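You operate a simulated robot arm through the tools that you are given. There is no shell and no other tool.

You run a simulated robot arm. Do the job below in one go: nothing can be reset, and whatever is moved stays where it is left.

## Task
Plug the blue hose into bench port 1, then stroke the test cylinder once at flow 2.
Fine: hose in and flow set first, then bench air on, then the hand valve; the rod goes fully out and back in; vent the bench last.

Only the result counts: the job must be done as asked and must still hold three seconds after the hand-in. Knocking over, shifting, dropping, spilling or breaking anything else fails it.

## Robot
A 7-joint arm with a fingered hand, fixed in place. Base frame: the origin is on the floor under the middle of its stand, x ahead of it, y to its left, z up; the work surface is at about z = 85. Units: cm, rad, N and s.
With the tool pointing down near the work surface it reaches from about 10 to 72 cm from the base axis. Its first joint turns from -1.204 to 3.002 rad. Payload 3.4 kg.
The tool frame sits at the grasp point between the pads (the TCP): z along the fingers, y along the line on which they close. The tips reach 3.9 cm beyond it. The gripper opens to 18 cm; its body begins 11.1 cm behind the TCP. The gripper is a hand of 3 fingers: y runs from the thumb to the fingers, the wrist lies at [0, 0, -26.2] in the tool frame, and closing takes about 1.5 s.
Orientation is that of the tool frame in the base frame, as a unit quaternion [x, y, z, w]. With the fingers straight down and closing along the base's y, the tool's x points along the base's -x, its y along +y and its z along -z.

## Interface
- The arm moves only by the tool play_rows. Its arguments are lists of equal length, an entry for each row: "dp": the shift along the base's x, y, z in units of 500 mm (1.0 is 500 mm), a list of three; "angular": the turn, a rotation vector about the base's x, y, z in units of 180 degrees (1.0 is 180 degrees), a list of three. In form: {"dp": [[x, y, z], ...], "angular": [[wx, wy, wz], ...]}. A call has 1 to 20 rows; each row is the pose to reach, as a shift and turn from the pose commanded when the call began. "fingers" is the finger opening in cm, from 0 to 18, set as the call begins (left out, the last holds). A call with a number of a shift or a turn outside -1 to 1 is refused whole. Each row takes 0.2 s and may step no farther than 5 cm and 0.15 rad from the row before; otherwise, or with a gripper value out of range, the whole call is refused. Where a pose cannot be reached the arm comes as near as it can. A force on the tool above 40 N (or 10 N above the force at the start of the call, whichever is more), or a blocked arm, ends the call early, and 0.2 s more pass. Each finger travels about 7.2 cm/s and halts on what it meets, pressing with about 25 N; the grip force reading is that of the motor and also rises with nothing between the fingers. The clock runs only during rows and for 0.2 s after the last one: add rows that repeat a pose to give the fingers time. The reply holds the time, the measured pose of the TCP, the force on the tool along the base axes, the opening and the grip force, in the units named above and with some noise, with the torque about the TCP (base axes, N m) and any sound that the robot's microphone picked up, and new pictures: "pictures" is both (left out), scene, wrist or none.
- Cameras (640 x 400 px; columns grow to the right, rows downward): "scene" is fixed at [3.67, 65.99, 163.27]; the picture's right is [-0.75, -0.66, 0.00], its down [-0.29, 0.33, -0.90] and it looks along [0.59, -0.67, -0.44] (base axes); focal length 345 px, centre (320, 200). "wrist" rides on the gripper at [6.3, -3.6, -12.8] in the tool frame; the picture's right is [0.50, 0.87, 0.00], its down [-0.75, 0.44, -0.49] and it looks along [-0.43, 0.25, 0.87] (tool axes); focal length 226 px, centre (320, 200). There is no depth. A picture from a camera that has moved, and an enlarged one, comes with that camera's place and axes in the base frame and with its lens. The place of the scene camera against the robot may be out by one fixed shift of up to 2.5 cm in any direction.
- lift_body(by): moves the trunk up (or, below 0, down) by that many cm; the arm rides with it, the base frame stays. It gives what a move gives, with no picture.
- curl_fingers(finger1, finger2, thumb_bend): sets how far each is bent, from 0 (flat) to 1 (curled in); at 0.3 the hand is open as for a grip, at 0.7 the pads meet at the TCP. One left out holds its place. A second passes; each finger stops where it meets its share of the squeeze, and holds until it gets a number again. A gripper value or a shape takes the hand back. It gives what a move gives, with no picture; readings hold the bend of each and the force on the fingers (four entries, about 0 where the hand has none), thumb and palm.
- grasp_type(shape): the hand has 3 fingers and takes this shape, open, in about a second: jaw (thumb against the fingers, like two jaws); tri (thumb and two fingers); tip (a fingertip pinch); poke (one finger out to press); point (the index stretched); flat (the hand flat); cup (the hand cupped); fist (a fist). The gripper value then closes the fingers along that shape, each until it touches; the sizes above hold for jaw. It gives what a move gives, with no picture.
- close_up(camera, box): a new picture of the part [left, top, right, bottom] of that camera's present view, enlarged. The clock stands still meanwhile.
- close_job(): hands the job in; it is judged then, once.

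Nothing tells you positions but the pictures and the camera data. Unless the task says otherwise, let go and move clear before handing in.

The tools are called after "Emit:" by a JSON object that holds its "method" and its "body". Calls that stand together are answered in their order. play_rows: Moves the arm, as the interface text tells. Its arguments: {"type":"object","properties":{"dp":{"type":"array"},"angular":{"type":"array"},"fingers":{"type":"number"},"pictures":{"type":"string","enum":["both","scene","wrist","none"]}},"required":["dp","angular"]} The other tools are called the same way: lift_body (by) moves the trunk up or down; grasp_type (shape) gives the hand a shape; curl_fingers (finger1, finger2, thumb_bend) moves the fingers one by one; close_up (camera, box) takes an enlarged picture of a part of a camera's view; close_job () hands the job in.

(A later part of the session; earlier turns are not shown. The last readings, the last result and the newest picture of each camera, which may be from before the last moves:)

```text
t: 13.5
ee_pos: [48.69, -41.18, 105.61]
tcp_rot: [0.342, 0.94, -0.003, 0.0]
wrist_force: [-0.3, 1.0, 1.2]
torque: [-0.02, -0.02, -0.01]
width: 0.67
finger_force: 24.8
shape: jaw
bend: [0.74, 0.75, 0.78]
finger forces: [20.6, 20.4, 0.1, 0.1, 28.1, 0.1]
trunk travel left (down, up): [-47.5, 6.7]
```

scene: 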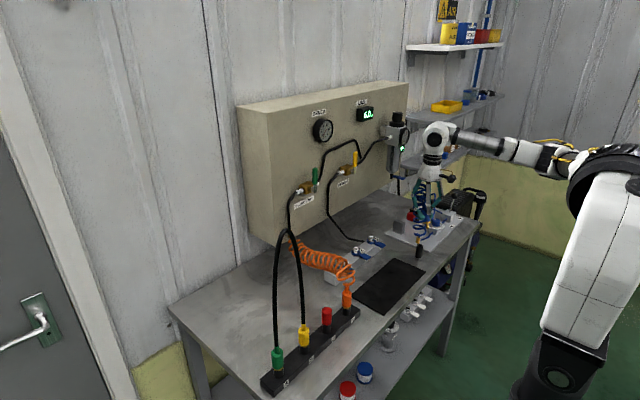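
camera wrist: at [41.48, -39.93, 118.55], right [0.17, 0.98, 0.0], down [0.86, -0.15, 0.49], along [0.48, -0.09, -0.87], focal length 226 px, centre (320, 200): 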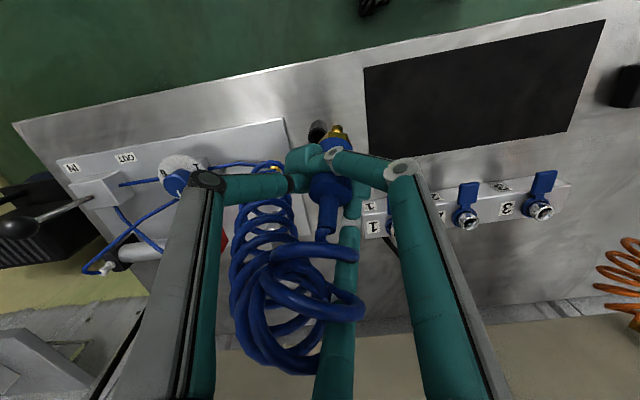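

The plug hangs tilted about 25° (nipple toward the robot) because the hose pulls on its top, but the grip readings are steady. I'll tilt the hand so the plug stands upright and then measure again.

Emit:
{"method": "play_rows", "body": {"dp": [[0, 0, 0.01], [0, 0, 0.02], [0, 0, 0.03], [0, 0, 0.04], [0, 0, 0.04]], "angular": [[-0.0175, -0.0315, 0], [-0.035, -0.063, 0], [-0.0525, -0.0945, 0], [-0.07, -0.126, 0], [-0.07, -0.126, 0]]}}

Emit:
{"method": "close_up", "body": {"camera": "wrist", "box": [280, 110, 380, 200]}}

Emit:
{"method": "close_up", "body": {"camera": "scene", "box": [390, 170, 450, 240]}}

```text
t: 14.7
ee_pos: [48.7, -41.23, 107.62]
tcp_rot: [0.333, 0.916, -0.037, 0.222]
wrist_force: [0.6, 0.5, 0.1]
torque: [0.01, -0.02, -0.02]
width: 0.69
finger_force: 25.1
shape: jaw
bend: [0.74, 0.75, 0.78]
finger forces: [20.7, 20.2, 0.0, 0.0, 27.6, 0.0]
trunk travel left (down, up): [-47.5, 6.7]
camera wrist: at [37.2, -37.69, 116.21], right [0.2, 0.97, -0.15], down [0.6, -0.01, 0.8], along [0.78, -0.25, -0.58], focal length 226 px, centre (320, 200)
```

scene: 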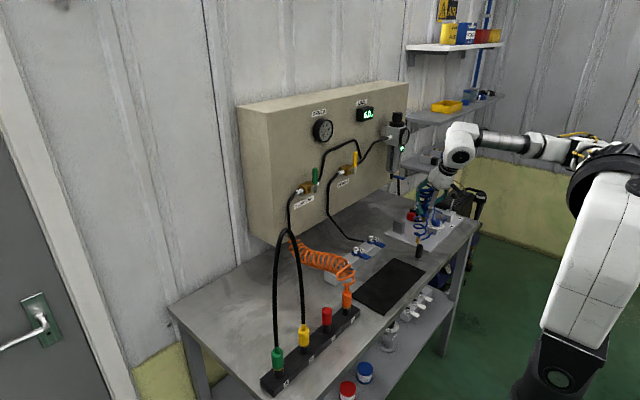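
wrist: 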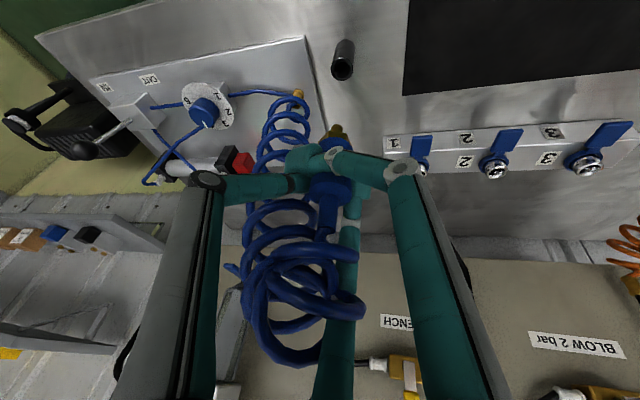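

```text
4.44 times, centred on (330, 155) of wrist
camera zoom: at [37.2, -37.69, 116.21], right [0.2, 0.97, -0.15], down [0.6, -0.01, 0.8], along [0.78, -0.25, -0.58], focal length 1005 px, centre (276, 400)
```

zoom: 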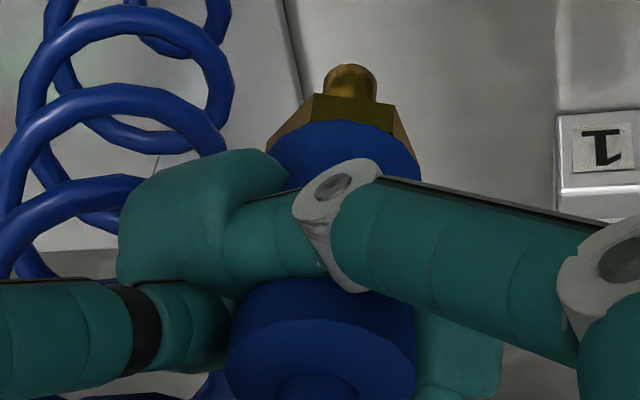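

```text
5.71 times, centred on (420, 205) of scene
camera zoom: at [3.67, 65.99, 163.27], right [-0.75, -0.66, 0.0], down [-0.29, 0.33, -0.9], along [0.59, -0.67, -0.44], focal length 1972 px, centre (-251, 171)
```

zoom: 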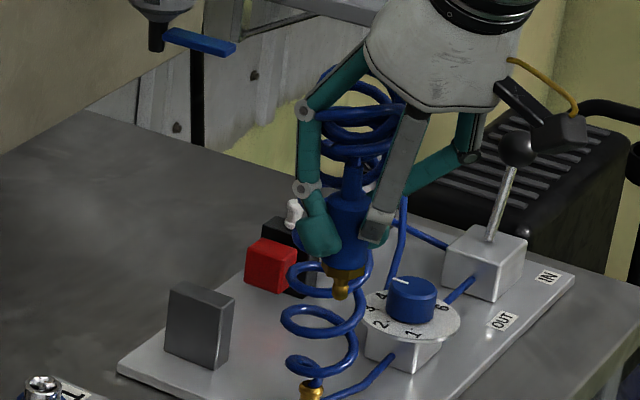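

The plug moves rigidly with the hand and is now nearly upright, with its nipple tip near (48.0, -40.9, 100.6). I'll carry it across to above port 1, staying high, with a small tilt correction.

Emit:
{"method": "play_rows", "body": {"dp": [[0.05, 0.03, 0], [0.11, 0.06, 0], [0.17, 0.09, 0], [0.23, 0.12, 0], [0.29, 0.15, 0], [0.33, 0.18, 0], [0.33, 0.18, 0]], "angular": [[0.004, 0, 0], [0.008, 0, 0], [0.012, 0, 0], [0.016, 0, 0], [0.02, 0, 0], [0.025, 0, 0], [0.025, 0, 0]]}}

Emit:
{"method": "close_up", "body": {"camera": "scene", "box": [340, 170, 420, 260]}}

Emit:
{"method": "close_up", "body": {"camera": "wrist", "box": [260, 50, 420, 200]}}

```text
t: 16.3
ee_pos: [65.1, -32.25, 107.74]
tcp_rot: [0.343, 0.916, -0.001, 0.209]
wrist_force: [-0.2, 0.0, -0.7]
torque: [0.04, -0.01, -0.04]
width: 0.65
finger_force: 24.9
shape: jaw
bend: [0.74, 0.75, 0.78]
finger forces: [20.7, 20.3, 0.0, 0.0, 27.5, 0.0]
trunk travel left (down, up): [-47.5, 6.7]
camera wrist: at [53.55, -29.26, 116.63], right [0.2, 0.98, -0.07], down [0.6, -0.07, 0.8], along [0.78, -0.2, -0.6], focal length 226 px, centre (320, 200)
```

scene: 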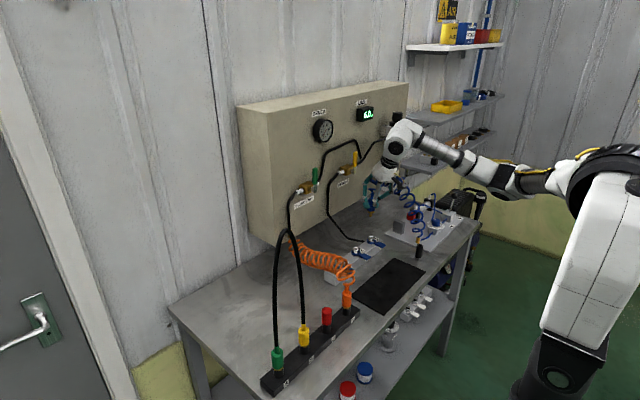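
wrist: 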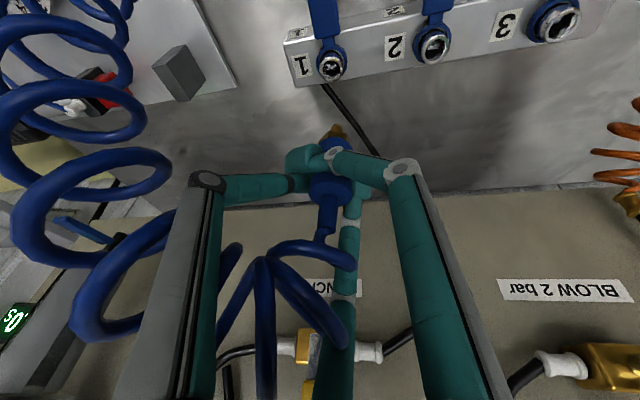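

```text
4.44 times, centred on (380, 215) of scene
camera zoom: at [3.67, 65.99, 163.27], right [-0.75, -0.66, 0.0], down [-0.29, 0.33, -0.9], along [0.59, -0.67, -0.44], focal length 1534 px, centre (53, 133)
```

zoom: 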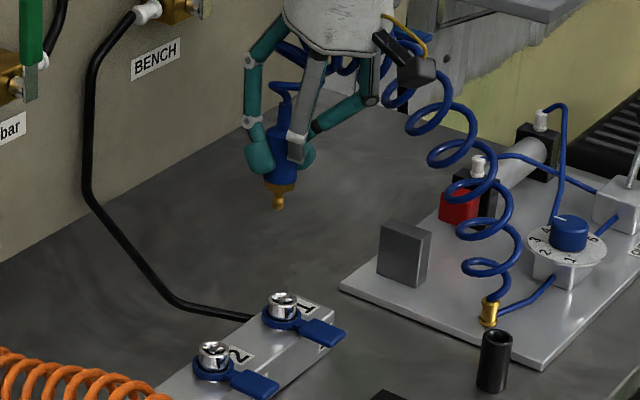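

```text
2.67 times, centred on (340, 125) of wrist
camera zoom: at [53.55, -29.26, 116.63], right [0.2, 0.98, -0.07], down [0.6, -0.07, 0.8], along [0.78, -0.2, -0.6], focal length 603 px, centre (267, 400)
```

zoom: 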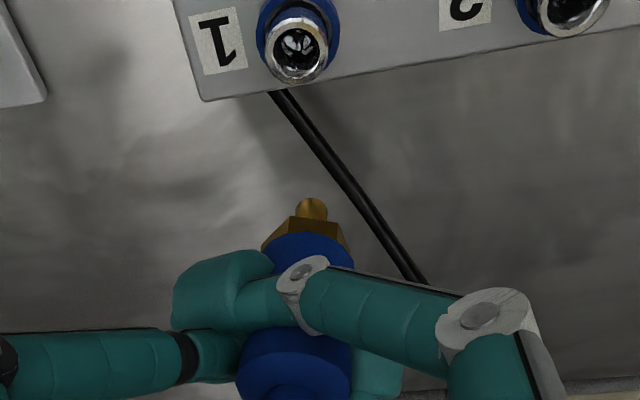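

The plug is above the port area. I'll zoom in on both views to measure the plug's tilt and its offset from port 1 precisely.

Emit:
{"method": "close_up", "body": {"camera": "scene", "box": [355, 185, 395, 225]}}

Emit:
{"method": "close_up", "body": {"camera": "wrist", "box": [290, 110, 370, 250]}}

Emit:
{"method": "close_up", "body": {"camera": "wrist", "box": [290, 30, 370, 90]}}

Emit:
{"method": "close_up", "body": {"camera": "scene", "box": [360, 225, 400, 260]}}

```text
10.00 times, centred on (375, 205) of scene
camera zoom: at [3.67, 65.99, 163.27], right [-0.75, -0.66, 0.0], down [-0.29, 0.33, -0.9], along [0.59, -0.67, -0.44], focal length 3450 px, centre (-230, 150)
```

zoom: 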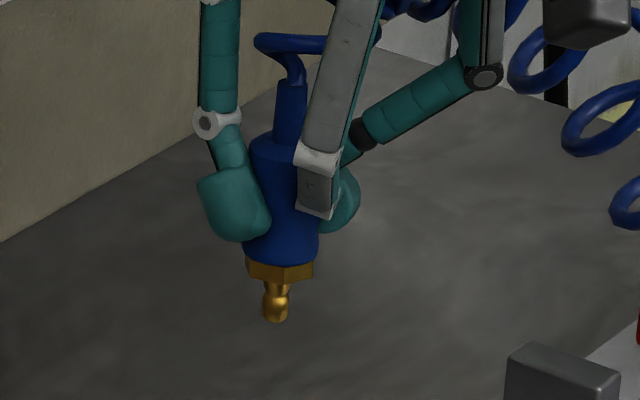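

```text
2.86 times, centred on (330, 180) of wrist
camera zoom: at [53.55, -29.26, 116.63], right [0.2, 0.98, -0.07], down [0.6, -0.07, 0.8], along [0.78, -0.2, -0.6], focal length 646 px, centre (291, 257)
```

zoom: 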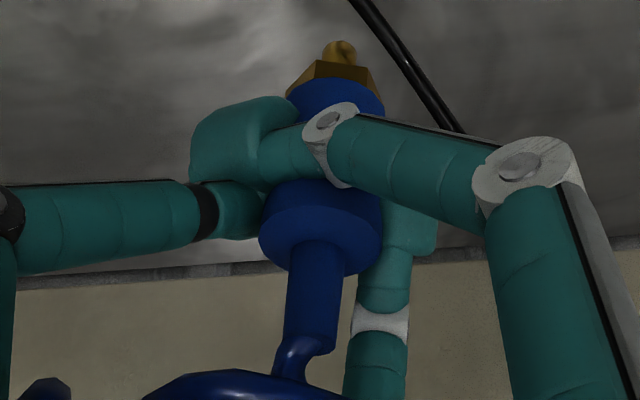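

```text
6.67 times, centred on (330, 60) of wrist
camera zoom: at [53.55, -29.26, 116.63], right [0.2, 0.98, -0.07], down [0.6, -0.07, 0.8], along [0.78, -0.2, -0.6], focal length 1507 px, centre (253, 1133)
```

zoom: 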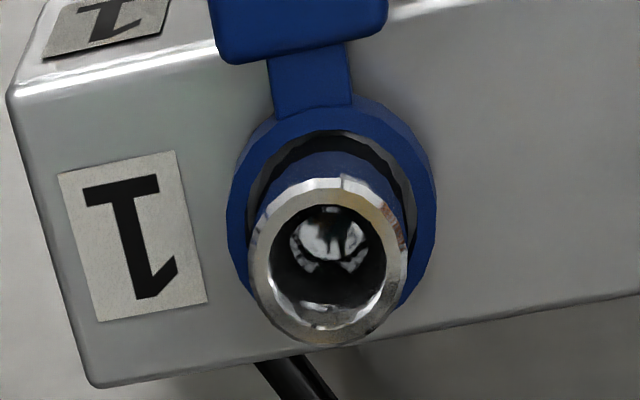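

```text
11.43 times, centred on (380, 242) of scene
camera zoom: at [3.67, 65.99, 163.27], right [-0.75, -0.66, 0.0], down [-0.29, 0.33, -0.9], along [0.59, -0.67, -0.44], focal length 3944 px, centre (-366, -286)
```

zoom: 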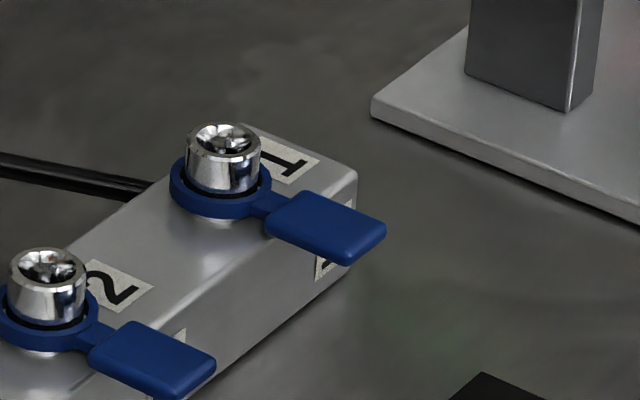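

From both views I put the port's ring top roughly 9 cm below the nipple and slightly toward (-x, -y). I'll correct the last few degrees of tilt and come down to about 3 cm above the port, then compare both views again.

Emit:
{"method": "play_rows", "body": {"dp": [[-0.0064, -0.004, -0.04], [-0.0128, -0.008, -0.08], [-0.0128, -0.008, -0.11], [-0.0128, -0.008, -0.11]], "angular": [[-0.0083, -0.0054, 0], [-0.0166, -0.0108, 0], [-0.0166, -0.0108, 0], [-0.0166, -0.0108, 0]], "pictures": "none"}}

Emit:
{"method": "close_up", "body": {"camera": "scene", "box": [350, 205, 400, 255]}}

Emit:
{"method": "close_up", "body": {"camera": "wrist", "box": [280, 50, 380, 250]}}

Emit:
{"method": "close_up", "body": {"camera": "wrist", "box": [300, 80, 370, 140]}}

```text
t: 17.3
ee_pos: [64.23, -32.65, 102.08]
tcp_rot: [0.337, 0.912, -0.019, 0.232]
wrist_force: [-0.5, 0.5, -0.2]
torque: [0.01, -0.02, 0.02]
width: 0.66
finger_force: 24.7
shape: jaw
bend: [0.74, 0.75, 0.78]
finger forces: [20.7, 20.3, 0.1, 0.0, 27.4, 0.0]
trunk travel left (down, up): [-47.5, 6.7]
```

```text
8.00 times, centred on (375, 230) of scene
camera zoom: at [3.67, 65.99, 163.27], right [-0.75, -0.66, 0.0], down [-0.29, 0.33, -0.9], along [0.59, -0.67, -0.44], focal length 2760 px, centre (-120, -40)
```

zoom: 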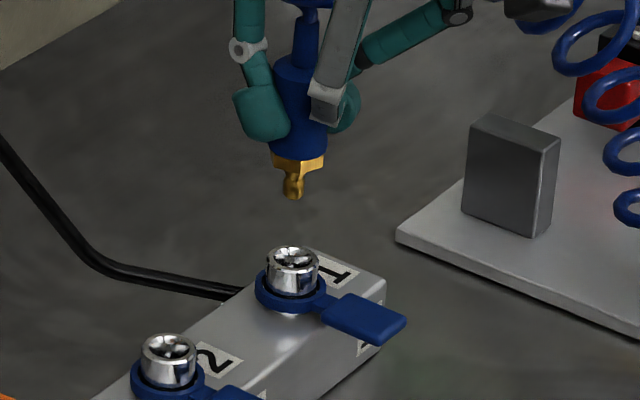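

```text
2.00 times, centred on (330, 150) of wrist
camera zoom: at [52.6, -29.25, 110.48], right [0.21, 0.97, -0.11], down [0.57, -0.03, 0.82], along [0.8, -0.23, -0.56], focal length 452 px, centre (300, 300)
```

zoom: 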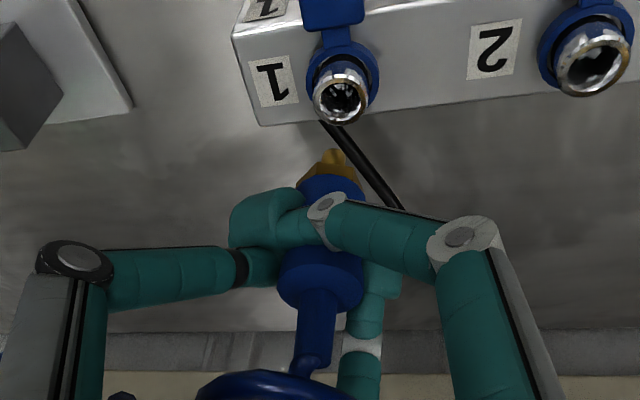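

```text
6.67 times, centred on (335, 110) of wrist
camera zoom: at [52.6, -29.25, 110.48], right [0.21, 0.97, -0.11], down [0.57, -0.03, 0.82], along [0.8, -0.23, -0.56], focal length 1507 px, centre (220, 800)
```

zoom: 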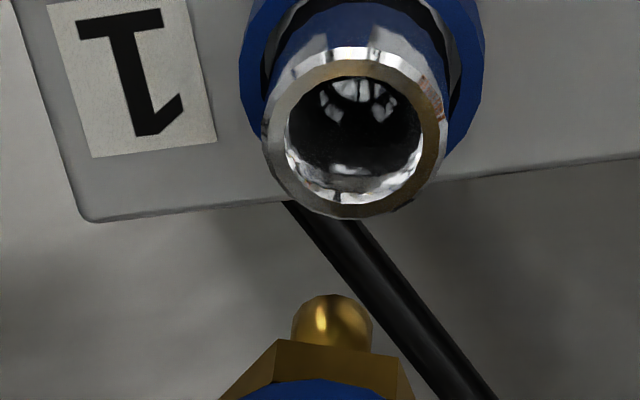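

The plug is now vertical and the port ring is about 3.1 cm below the nipple tip, offset by only about (-0.3, +0.1) cm. I'll apply that and descend to just above the ring.

Emit:
{"method": "play_rows", "body": {"dp": [[-0.006, 0.002, -0.025], [-0.006, 0.002, -0.048], [-0.006, 0.002, -0.048]], "angular": [[0, 0, 0], [0, 0, 0], [0, 0, 0]], "pictures": "none"}}

Emit:
{"method": "close_up", "body": {"camera": "scene", "box": [355, 215, 385, 245]}}

Emit:
{"method": "close_up", "body": {"camera": "wrist", "box": [300, 90, 370, 150]}}

```text
t: 18.1
ee_pos: [64.18, -32.62, 99.75]
tcp_rot: [0.336, 0.912, -0.019, 0.233]
wrist_force: [-0.4, -0.4, -1.0]
torque: [-0.01, 0.04, 0.01]
width: 0.65
finger_force: 24.7
shape: jaw
bend: [0.74, 0.75, 0.78]
finger forces: [20.8, 20.2, 0.0, 0.0, 27.4, 0.1]
trunk travel left (down, up): [-47.5, 6.7]
```

```text
13.33 times, centred on (370, 230) of scene
camera zoom: at [3.67, 65.99, 163.27], right [-0.75, -0.66, 0.0], down [-0.29, 0.33, -0.9], along [0.59, -0.67, -0.44], focal length 4601 px, centre (-347, -200)
```

zoom: 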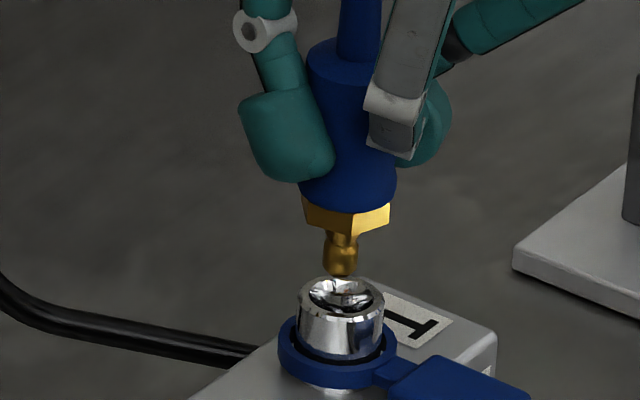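

```text
6.67 times, centred on (335, 120) of wrist
camera zoom: at [52.42, -29.15, 108.04], right [0.21, 0.97, -0.11], down [0.57, -0.03, 0.82], along [0.8, -0.23, -0.56], focal length 1507 px, centre (220, 733)
```

zoom: 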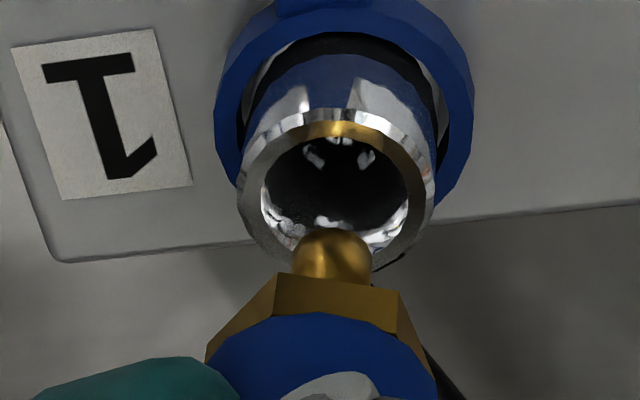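

The nipple tip is centred over the ring within about 1–2 mm and about 0.7 cm above it. I'll nudge it slightly and lower it into the port while watching the force.

Emit:
{"method": "play_rows", "body": {"dp": [[-0.0025, 0, -0.008], [-0.0025, 0, -0.014], [-0.0025, 0, -0.02], [-0.0025, 0, -0.026], [-0.0025, 0, -0.026]], "angular": [[0, 0, 0], [0, 0, 0], [0, 0, 0], [0, 0, 0], [0, 0, 0]], "pictures": "none"}}

Emit:
{"method": "close_up", "body": {"camera": "scene", "box": [355, 215, 385, 245]}}

Emit:
{"method": "close_up", "body": {"camera": "wrist", "box": [300, 90, 370, 150]}}

```text
t: 19.3
ee_pos: [64.15, -32.69, 98.49]
tcp_rot: [0.337, 0.912, -0.019, 0.232]
wrist_force: [-1.4, -0.4, -0.5]
torque: [0.05, -0.01, 0.03]
width: 0.62
finger_force: 25.1
shape: jaw
bend: [0.74, 0.75, 0.78]
finger forces: [20.8, 20.2, 0.0, 0.0, 27.4, 0.0]
trunk travel left (down, up): [-47.5, 6.7]
```

```text
13.33 times, centred on (370, 230) of scene
camera zoom: at [3.67, 65.99, 163.27], right [-0.75, -0.66, 0.0], down [-0.29, 0.33, -0.9], along [0.59, -0.67, -0.44], focal length 4601 px, centre (-347, -200)
```

zoom: 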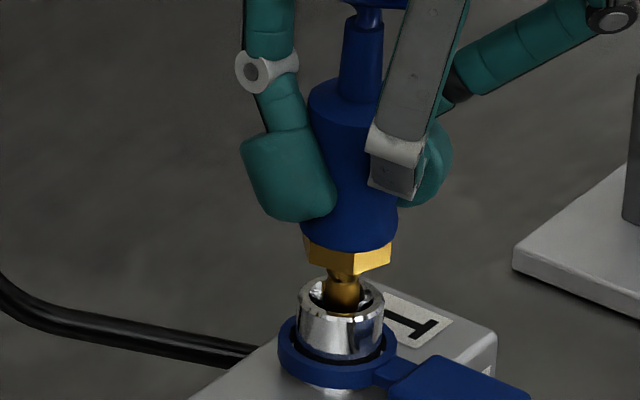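

```text
6.67 times, centred on (335, 120) of wrist
camera zoom: at [52.32, -29.22, 106.75], right [0.21, 0.97, -0.11], down [0.57, -0.03, 0.82], along [0.8, -0.23, -0.56], focal length 1507 px, centre (220, 733)
```

zoom: 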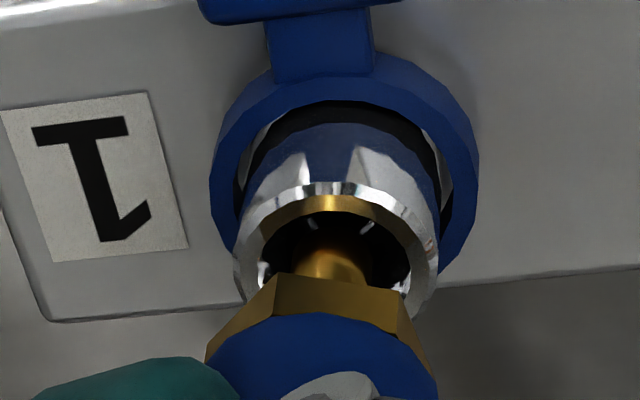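

The nipple is entering the port with no side force. I'll keep pressing straight down in small steps until it seats.

Emit:
{"method": "play_rows", "body": {"dp": [[0, 0, -0.005], [0, 0, -0.01], [0, 0, -0.014], [0, 0, -0.018], [0, 0, -0.022], [0, 0, -0.026]], "angular": [[0, 0, 0], [0, 0, 0], [0, 0, 0], [0, 0, 0], [0, 0, 0], [0, 0, 0]], "pictures": "none"}}

Emit:
{"method": "close_up", "body": {"camera": "scene", "box": [355, 215, 385, 245]}}

Emit:
{"method": "close_up", "body": {"camera": "wrist", "box": [300, 90, 370, 150]}}

```text
t: 20.7
ee_pos: [63.97, -32.49, 96.9]
tcp_rot: [0.336, 0.913, -0.019, 0.232]
wrist_force: [0.3, 0.3, -1.2]
torque: [0.0, -0.03, -0.02]
width: 0.64
finger_force: 24.8
shape: jaw
bend: [0.74, 0.75, 0.78]
finger forces: [21.0, 20.5, 0.0, 0.0, 27.4, 0.0]
trunk travel left (down, up): [-47.5, 6.7]
```

```text
13.33 times, centred on (370, 230) of scene
camera zoom: at [3.67, 65.99, 163.27], right [-0.75, -0.66, 0.0], down [-0.29, 0.33, -0.9], along [0.59, -0.67, -0.44], focal length 4601 px, centre (-347, -200)
```

zoom: 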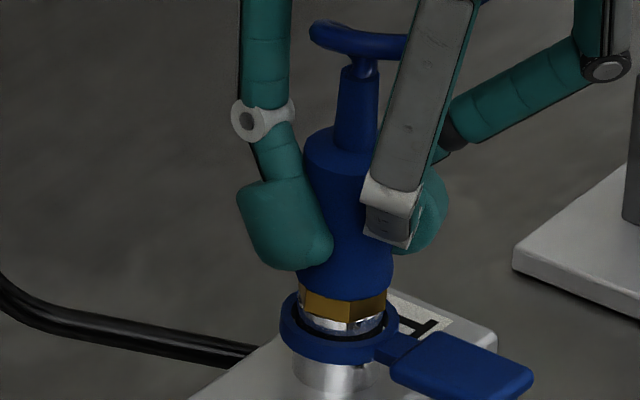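

```text
6.67 times, centred on (335, 120) of wrist
camera zoom: at [52.27, -29.07, 105.29], right [0.21, 0.97, -0.11], down [0.57, -0.03, 0.82], along [0.79, -0.23, -0.56], focal length 1507 px, centre (220, 733)
```

zoom: 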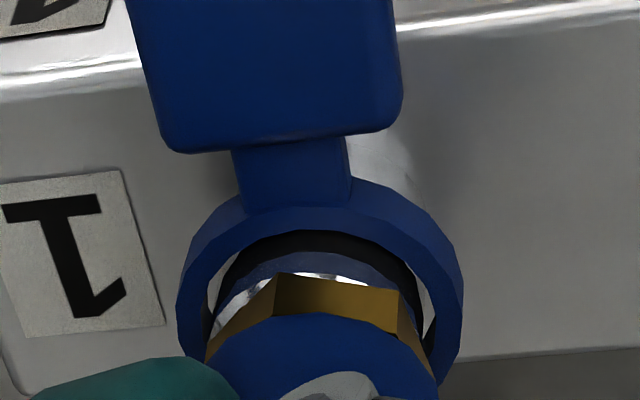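

The plug's hex is down in the ring and the blue collar seems to have moved up around it. I'll press a little further to see whether it is against its stop or clicks.

Emit:
{"method": "play_rows", "body": {"dp": [[0, 0, -0.003], [0, 0, -0.006], [0, 0, -0.009], [0, 0, -0.012]], "angular": [[0, 0, 0], [0, 0, 0], [0, 0, 0], [0, 0, 0]], "pictures": "none"}}

Emit:
{"method": "close_up", "body": {"camera": "scene", "box": [355, 215, 385, 245]}}

```text
t: 21.7
ee_pos: [63.98, -32.47, 96.72]
tcp_rot: [0.338, 0.911, -0.019, 0.236]
wrist_force: [0.6, -2.6, 16.9]
torque: [-0.02, 0.07, -0.01]
width: 0.69
finger_force: 24.9
shape: jaw
bend: [0.74, 0.76, 0.78]
finger forces: [23.3, 20.4, 0.1, 0.0, 31.8, 0.0]
trunk travel left (down, up): [-47.5, 6.7]
```

```text
13.33 times, centred on (370, 230) of scene
camera zoom: at [3.67, 65.99, 163.27], right [-0.75, -0.66, 0.0], down [-0.29, 0.33, -0.9], along [0.59, -0.67, -0.44], focal length 4601 px, centre (-347, -200)
```

zoom: 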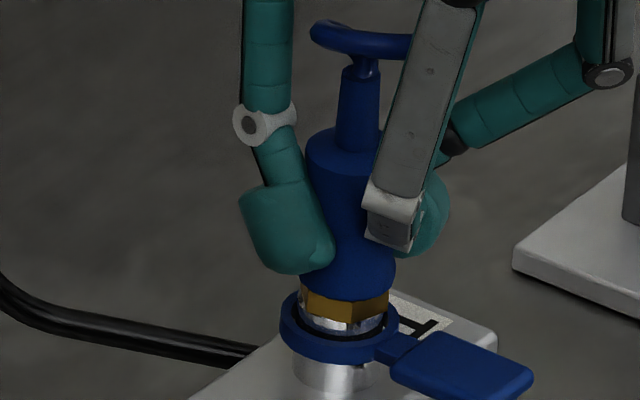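

Pressing gives 17 N with no further travel, so it is against its stop. A light pull will tell me whether it is latched.

Emit:
{"method": "play_rows", "body": {"dp": [[0, 0, 0.006], [0, 0, 0.012], [0, 0, 0.016], [0, 0, 0.018], [0, 0, 0.018]], "angular": [[0, 0, 0], [0, 0, 0], [0, 0, 0], [0, 0, 0], [0, 0, 0]], "pictures": "none"}}

Emit:
{"method": "close_up", "body": {"camera": "scene", "box": [355, 215, 385, 245]}}

```text
t: 22.9
ee_pos: [63.97, -32.6, 97.19]
tcp_rot: [0.336, 0.913, -0.019, 0.232]
wrist_force: [1.0, 0.9, -9.6]
torque: [-0.09, -0.02, -0.03]
width: 0.64
finger_force: 24.9
shape: jaw
bend: [0.74, 0.75, 0.78]
finger forces: [20.6, 20.1, 0.0, 0.1, 26.3, 0.0]
trunk travel left (down, up): [-47.5, 6.7]
```

```text
13.33 times, centred on (370, 230) of scene
camera zoom: at [3.67, 65.99, 163.27], right [-0.75, -0.66, 0.0], down [-0.29, 0.33, -0.9], along [0.59, -0.67, -0.44], focal length 4601 px, centre (-347, -200)
```

zoom: 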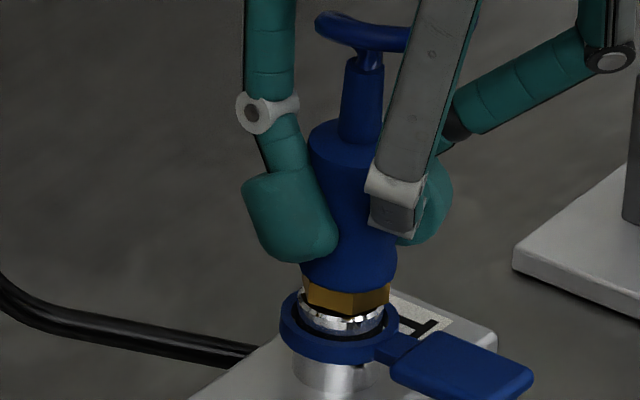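

The pull of about 10 N is held, so the plug is latched. I'll settle it back down, release the fingers part-way (staying clear of port 2's tab), and check.

Emit:
{"method": "play_rows", "body": {"dp": [[0, 0, -0.006], [0, 0, -0.01], [0, 0, -0.01]], "angular": [[0, 0, 0], [0, 0, 0], [0, 0, 0]], "pictures": "none"}}

Emit:
{"method": "play_rows", "body": {"dp": [[0, 0, 0], [0, 0, 0], [0, 0, 0], [0, 0, 0], [0, 0, 0], [0, 0, 0]], "angular": [[0, 0, 0], [0, 0, 0], [0, 0, 0], [0, 0, 0], [0, 0, 0], [0, 0, 0]], "fingers": 7}}

Emit:
{"method": "close_up", "body": {"camera": "scene", "box": [345, 195, 405, 255]}}

```text
t: 23.7
ee_pos: [64.07, -32.51, 96.91]
tcp_rot: [0.336, 0.912, -0.018, 0.234]
wrist_force: [0.3, 0.1, -0.6]
torque: [-0.02, 0.01, -0.03]
width: 0.65
finger_force: 25.1
shape: jaw
bend: [0.74, 0.75, 0.78]
finger forces: [20.7, 20.3, 0.0, 0.0, 27.0, 0.0]
trunk travel left (down, up): [-47.5, 6.7]
```

```text
t: 25.1
ee_pos: [64.0, -32.62, 96.85]
tcp_rot: [0.337, 0.912, -0.019, 0.233]
wrist_force: [0.6, 0.6, 0.0]
torque: [0.02, 0.0, 0.02]
width: 6.94
finger_force: 0.1
shape: jaw
bend: [0.72, 0.72, 0.74]
finger forces: [0.0, 0.0, 0.0, 0.1, 0.0, 0.0]
trunk travel left (down, up): [-47.5, 6.7]
camera wrist: at [52.26, -29.21, 105.24], right [0.21, 0.97, -0.11], down [0.57, -0.03, 0.82], along [0.8, -0.23, -0.56], focal length 226 px, centre (320, 200)
```

scene: 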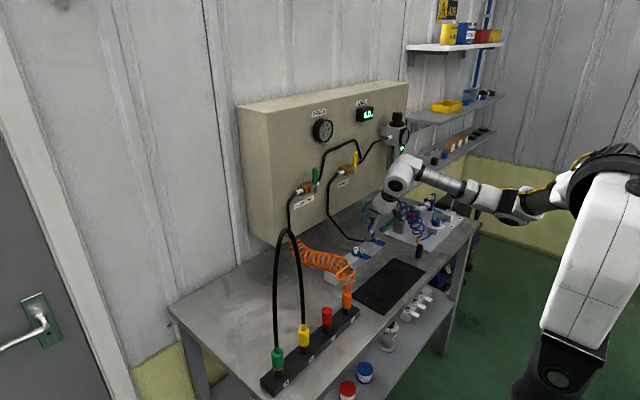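
wrist: 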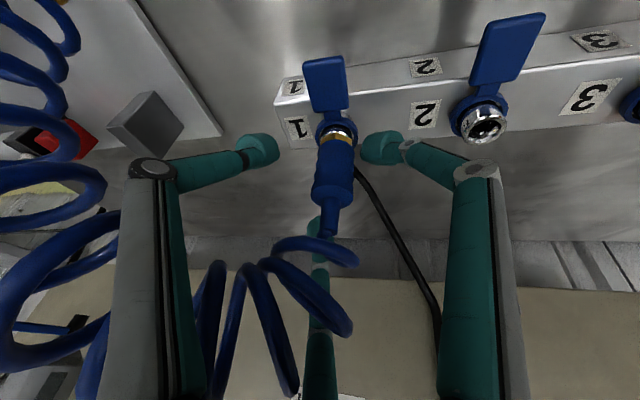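

```text
6.67 times, centred on (375, 225) of scene
camera zoom: at [3.67, 65.99, 163.27], right [-0.75, -0.66, 0.0], down [-0.29, 0.33, -0.9], along [0.59, -0.67, -0.44], focal length 2300 px, centre (-47, 33)
```

zoom: 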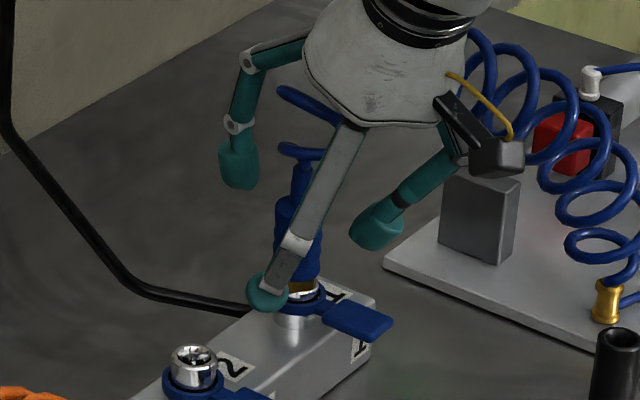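

The plug stays in port 1 with the hand open, and the coil runs freely between two fingers. I'll back the hand out along its own axis.

Emit:
{"method": "play_rows", "body": {"dp": [[-0.02, 0.01, 0.045], [-0.04, 0.02, 0.09], [-0.07, 0.04, 0.16], [-0.1, 0.055, 0.24], [-0.13, 0.07, 0.31], [-0.13, 0.07, 0.31]], "angular": [[0, 0, 0], [0, 0, 0], [0, 0, 0], [0, 0, 0], [0, 0, 0], [0, 0, 0]]}}

Emit:
{"method": "close_up", "body": {"camera": "scene", "box": [335, 180, 475, 270]}}

```text
t: 26.5
ee_pos: [57.47, -28.92, 112.49]
tcp_rot: [0.336, 0.912, -0.019, 0.233]
wrist_force: [-1.1, -0.4, 0.8]
torque: [0.0, -0.01, -0.01]
width: 6.95
finger_force: 0.0
shape: jaw
bend: [0.72, 0.72, 0.74]
finger forces: [0.0, 0.0, 0.0, 0.0, 0.1, 0.1]
trunk travel left (down, up): [-47.5, 6.7]
camera wrist: at [45.7, -25.53, 120.86], right [0.21, 0.97, -0.11], down [0.57, -0.03, 0.82], along [0.8, -0.23, -0.56], focal length 226 px, centre (320, 200)
```

scene: 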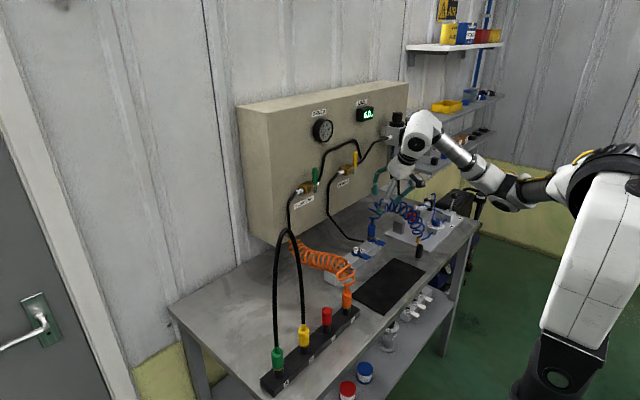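
wrist: 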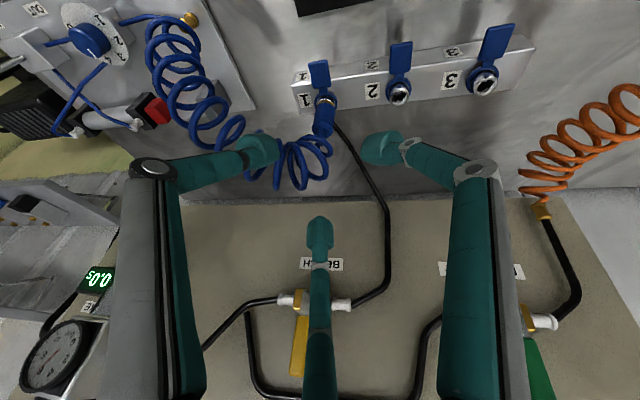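

```text
4.44 times, centred on (405, 225) of scene
camera zoom: at [3.67, 65.99, 163.27], right [-0.75, -0.66, 0.0], down [-0.29, 0.33, -0.9], along [0.59, -0.67, -0.44], focal length 1534 px, centre (-58, 89)
```

zoom: 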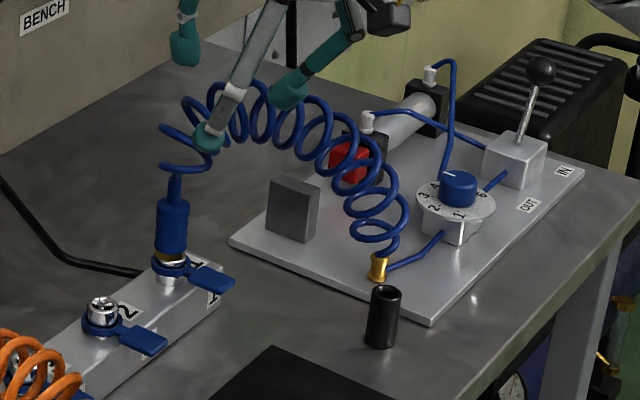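

Hose is in. Next is the flow dial near (51.4, -61); I'll move over it with the hand tilted slightly outward for reach and look at the knob from close by.

Emit:
{"method": "play_rows", "body": {"dp": [[-0.04, -0.04, 0.07], [-0.08, -0.11, 0.12], [-0.12, -0.196, 0.136], [-0.16, -0.282, 0.14], [-0.18, -0.376, 0.13], [-0.195, -0.466, 0.1], [-0.195, -0.55, 0.05], [-0.195, -0.555, -0.04], [-0.195, -0.555, -0.04]], "angular": [[-0.003, 0.008, 0], [-0.006, 0.016, 0], [-0.009, 0.024, 0], [-0.012, 0.032, 0], [-0.015, 0.04, 0], [-0.018, 0.048, 0], [-0.021, 0.056, 0], [-0.023, 0.065, 0], [-0.023, 0.065, 0]]}}

Emit:
{"method": "close_up", "body": {"camera": "wrist", "box": [240, 60, 400, 180]}}

Emit:
{"method": "close_up", "body": {"camera": "scene", "box": [380, 150, 480, 250]}}

```text
t: 28.5
ee_pos: [47.76, -56.6, 110.57]
tcp_rot: [0.324, 0.93, -0.086, 0.151]
wrist_force: [0.7, -0.3, -0.2]
torque: [-0.02, -0.01, -0.04]
width: 6.96
finger_force: 0.0
shape: jaw
bend: [0.72, 0.72, 0.74]
finger forces: [0.0, 0.0, 0.0, 0.0, 0.0, 0.0]
trunk travel left (down, up): [-47.5, 6.7]
camera wrist: at [37.89, -52.54, 120.77], right [0.17, 0.96, -0.22], down [0.72, 0.03, 0.69], along [0.67, -0.28, -0.69], focal length 226 px, centre (320, 200)
```

scene: 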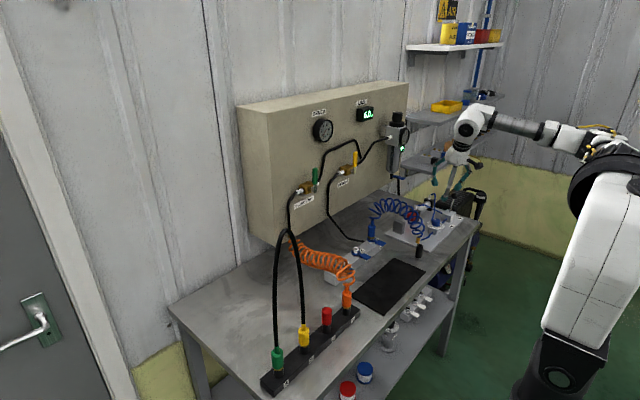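
wrist: 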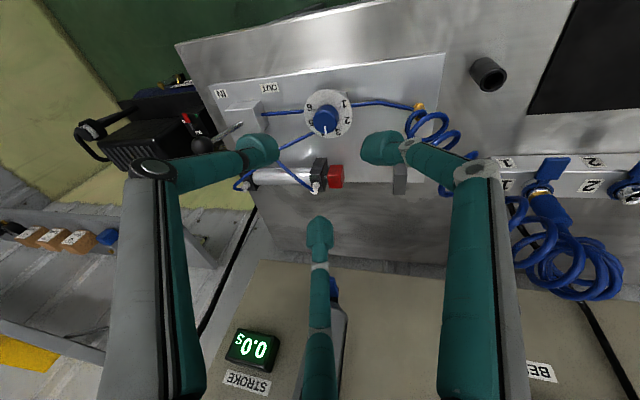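

```text
3.33 times, centred on (320, 120) of wrist
camera zoom: at [37.89, -52.54, 120.77], right [0.17, 0.96, -0.22], down [0.72, 0.03, 0.69], along [0.67, -0.28, -0.69], focal length 754 px, centre (320, 467)
```

zoom: 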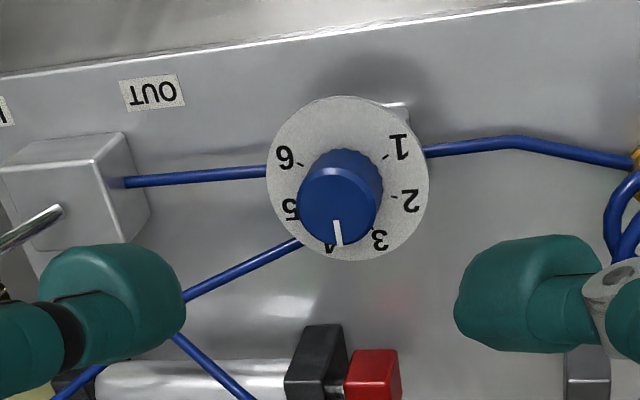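

```text
4.00 times, centred on (430, 200) of scene
camera zoom: at [3.67, 65.99, 163.27], right [-0.75, -0.66, 0.0], down [-0.29, 0.33, -0.9], along [0.59, -0.67, -0.44], focal length 1380 px, centre (-120, 200)
```

zoom: 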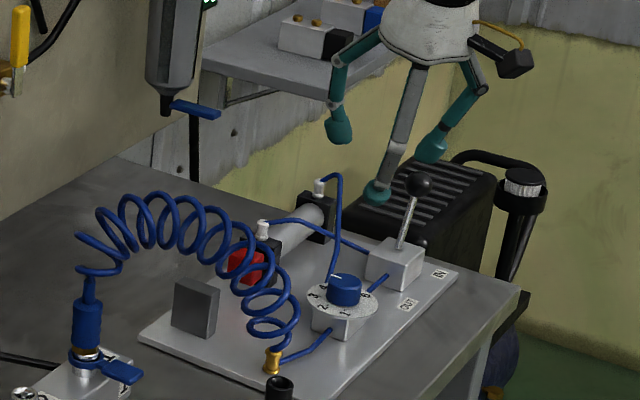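

The dial is at about (51.1, -60.9) with its pointer at 4. A near-vertical grip would be best on the low knob, so I'll test whether the arm reaches there almost upright, still well above it.

Emit:
{"method": "play_rows", "body": {"dp": [[0.018, -0.023, -0.037], [0.035, -0.045, -0.075], [0.052, -0.068, -0.112], [0.052, -0.068, -0.112]], "angular": [[0.021, 0.018, 0], [0.042, 0.036, 0], [0.0638, 0.0536, 0], [0.0638, 0.0536, 0]]}}

Emit:
{"method": "close_up", "body": {"camera": "wrist", "box": [240, 60, 400, 180]}}

```text
t: 29.5
ee_pos: [50.37, -60.14, 104.78]
tcp_rot: [0.329, 0.943, -0.019, 0.039]
wrist_force: [-0.1, 0.0, 0.8]
torque: [-0.02, -0.03, 0.02]
width: 6.99
finger_force: 0.1
shape: jaw
bend: [0.72, 0.72, 0.74]
finger forces: [0.1, 0.0, 0.1, 0.0, 0.0, 0.1]
trunk travel left (down, up): [-47.5, 6.7]
camera wrist: at [42.34, -58.29, 117.23], right [0.15, 0.99, -0.05], down [0.83, -0.1, 0.55], along [0.54, -0.13, -0.83], focal length 226 px, centre (320, 200)
```

scene: 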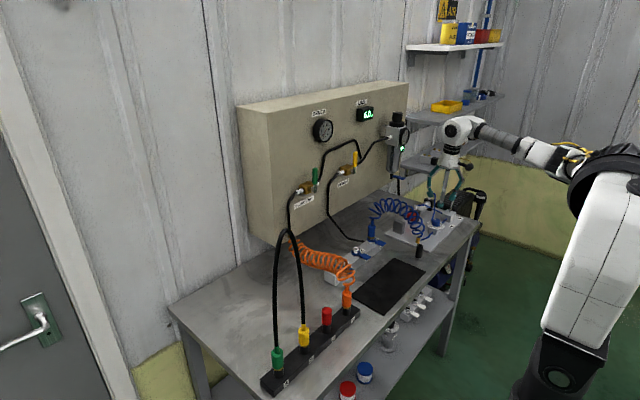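
wrist: 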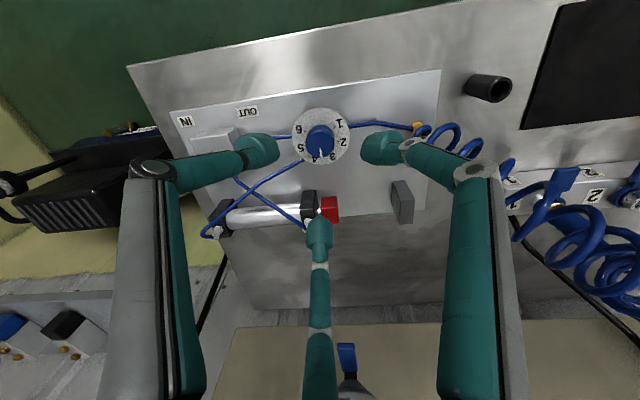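

```text
3.33 times, centred on (320, 120) of wrist
camera zoom: at [42.34, -58.29, 117.23], right [0.15, 0.99, -0.05], down [0.83, -0.1, 0.55], along [0.54, -0.13, -0.83], focal length 754 px, centre (320, 467)
```

zoom: 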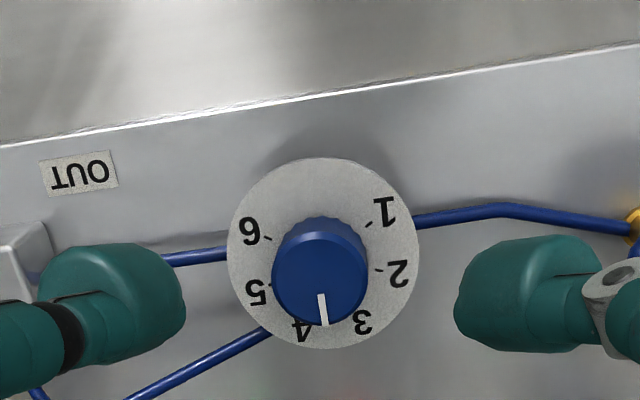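

The arm reaches the dial nearly upright, and the pointer is really at about 3.5 (pointing along +x), with the 2 mark at roughly +68° counter-clockwise. I'll pre-turn the hand a little and lower the open fingers around the knob.

Emit:
{"method": "play_rows", "body": {"dp": [[0.004, -0.004, -0.06], [0.008, -0.008, -0.12], [0.0114, -0.0116, -0.17], [0.0114, -0.0116, -0.2], [0.0114, -0.0116, -0.214], [0.0114, -0.0116, -0.214]], "angular": [[0, 0, -0.041], [0, 0, -0.082], [0, 0, -0.122], [0, 0, -0.122], [0, 0, -0.122], [0, 0, -0.122]]}}

Emit:
{"method": "close_up", "body": {"camera": "wrist", "box": [240, 100, 400, 220]}}

Emit:
{"method": "close_up", "body": {"camera": "scene", "box": [405, 180, 475, 250]}}

```text
t: 30.9
ee_pos: [50.88, -60.87, 94.11]
tcp_rot: [0.503, 0.863, -0.027, 0.034]
wrist_force: [-1.0, 0.6, 0.9]
torque: [0.0, -0.01, 0.01]
width: 6.97
finger_force: 0.0
shape: jaw
bend: [0.72, 0.72, 0.74]
finger forces: [0.1, 0.1, 0.0, 0.0, 0.0, 0.0]
trunk travel left (down, up): [-47.5, 6.7]
camera wrist: at [44.21, -56.15, 106.36], right [0.51, 0.86, -0.05], down [0.73, -0.4, 0.55], along [0.45, -0.32, -0.83], focal length 226 px, centre (320, 200)
```

scene: 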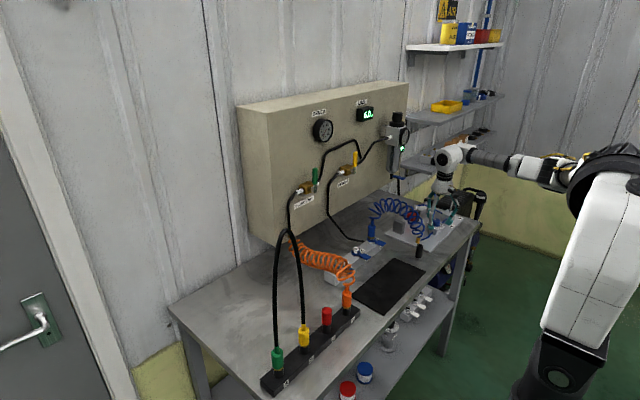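
wrist: 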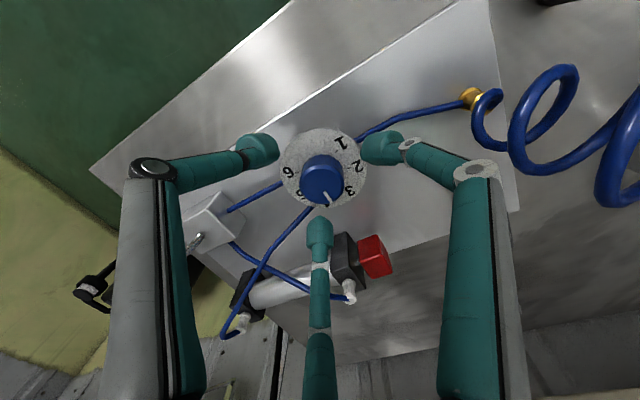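

```text
3.33 times, centred on (320, 160) of wrist
camera zoom: at [44.21, -56.15, 106.36], right [0.51, 0.86, -0.05], down [0.73, -0.4, 0.55], along [0.45, -0.32, -0.83], focal length 754 px, centre (320, 333)
```

zoom: 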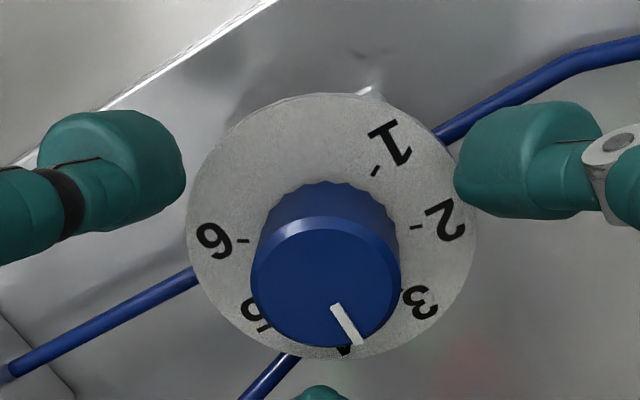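

```text
5.71 times, centred on (440, 215) of scene
camera zoom: at [3.67, 65.99, 163.27], right [-0.75, -0.66, 0.0], down [-0.29, 0.33, -0.9], along [0.59, -0.67, -0.44], focal length 1972 px, centre (-366, 114)
```

zoom: 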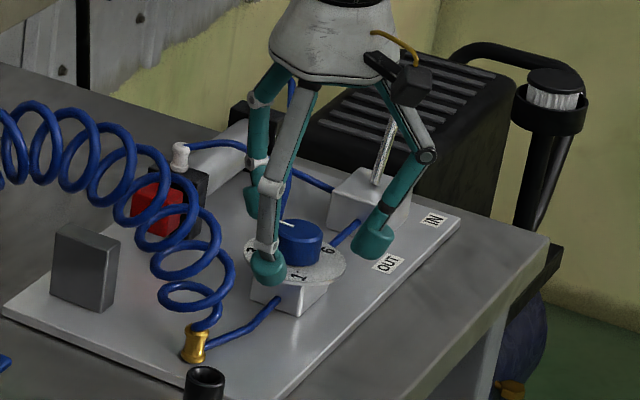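

The three tips surround the knob evenly with nothing touching. I'll make a 1–2 mm centring correction and close on the knob.

Emit:
{"method": "play_rows", "body": {"dp": [[-0.001, 0.003, 0], [-0.001, 0.003, 0], [-0.001, 0.003, 0], [-0.001, 0.003, 0], [-0.001, 0.003, 0]], "angular": [[0, 0, 0], [0, 0, 0], [0, 0, 0], [0, 0, 0], [0, 0, 0]], "fingers": 2.6, "pictures": "wrist"}}

Emit:
{"method": "close_up", "body": {"camera": "wrist", "box": [240, 100, 400, 220]}}

Emit:
{"method": "close_up", "body": {"camera": "scene", "box": [415, 190, 465, 240]}}

```text
t: 32.1
ee_pos: [50.91, -60.62, 93.98]
tcp_rot: [0.502, 0.863, -0.027, 0.035]
wrist_force: [1.3, -0.6, -1.5]
torque: [0.01, -0.04, -0.01]
width: 2.7
finger_force: 24.9
shape: jaw
bend: [0.72, 0.71, 0.74]
finger forces: [22.2, 23.4, 0.0, 0.0, 22.3, 0.0]
trunk travel left (down, up): [-47.5, 6.7]
camera wrist: at [44.16, -55.99, 106.36], right [0.51, 0.86, -0.05], down [0.73, -0.4, 0.55], along [0.45, -0.32, -0.83], focal length 226 px, centre (320, 200)
```

wrist: 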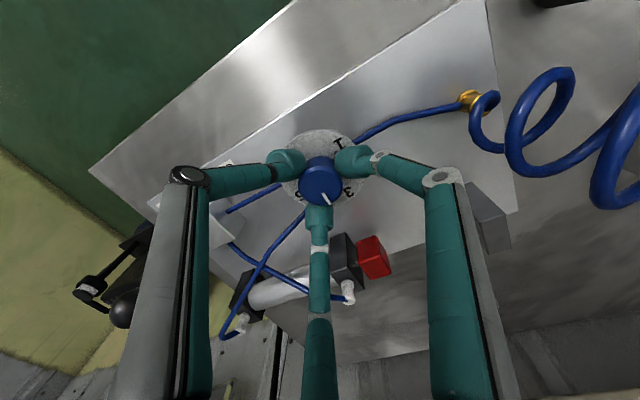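

```text
3.33 times, centred on (320, 160) of wrist
camera zoom: at [44.16, -55.99, 106.36], right [0.51, 0.86, -0.05], down [0.73, -0.4, 0.55], along [0.45, -0.32, -0.83], focal length 754 px, centre (320, 333)
```

zoom: 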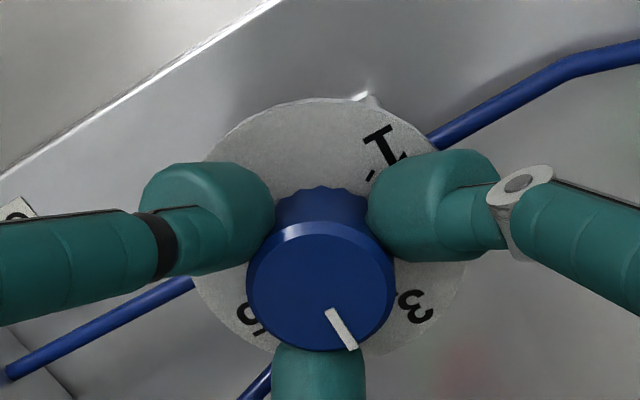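

```text
8.00 times, centred on (440, 215) of scene
camera zoom: at [3.67, 65.99, 163.27], right [-0.75, -0.66, 0.0], down [-0.29, 0.33, -0.9], along [0.59, -0.67, -0.44], focal length 2760 px, centre (-640, 80)
```

zoom: 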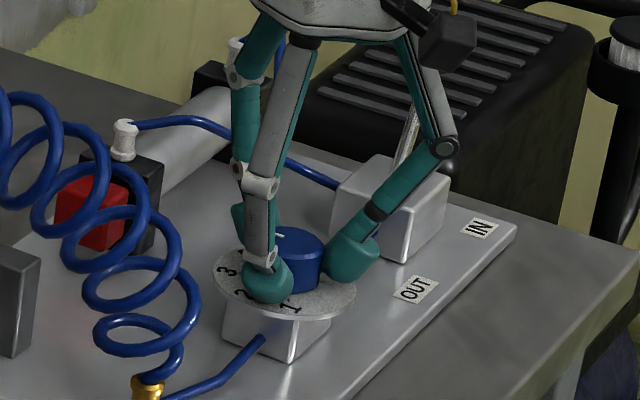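

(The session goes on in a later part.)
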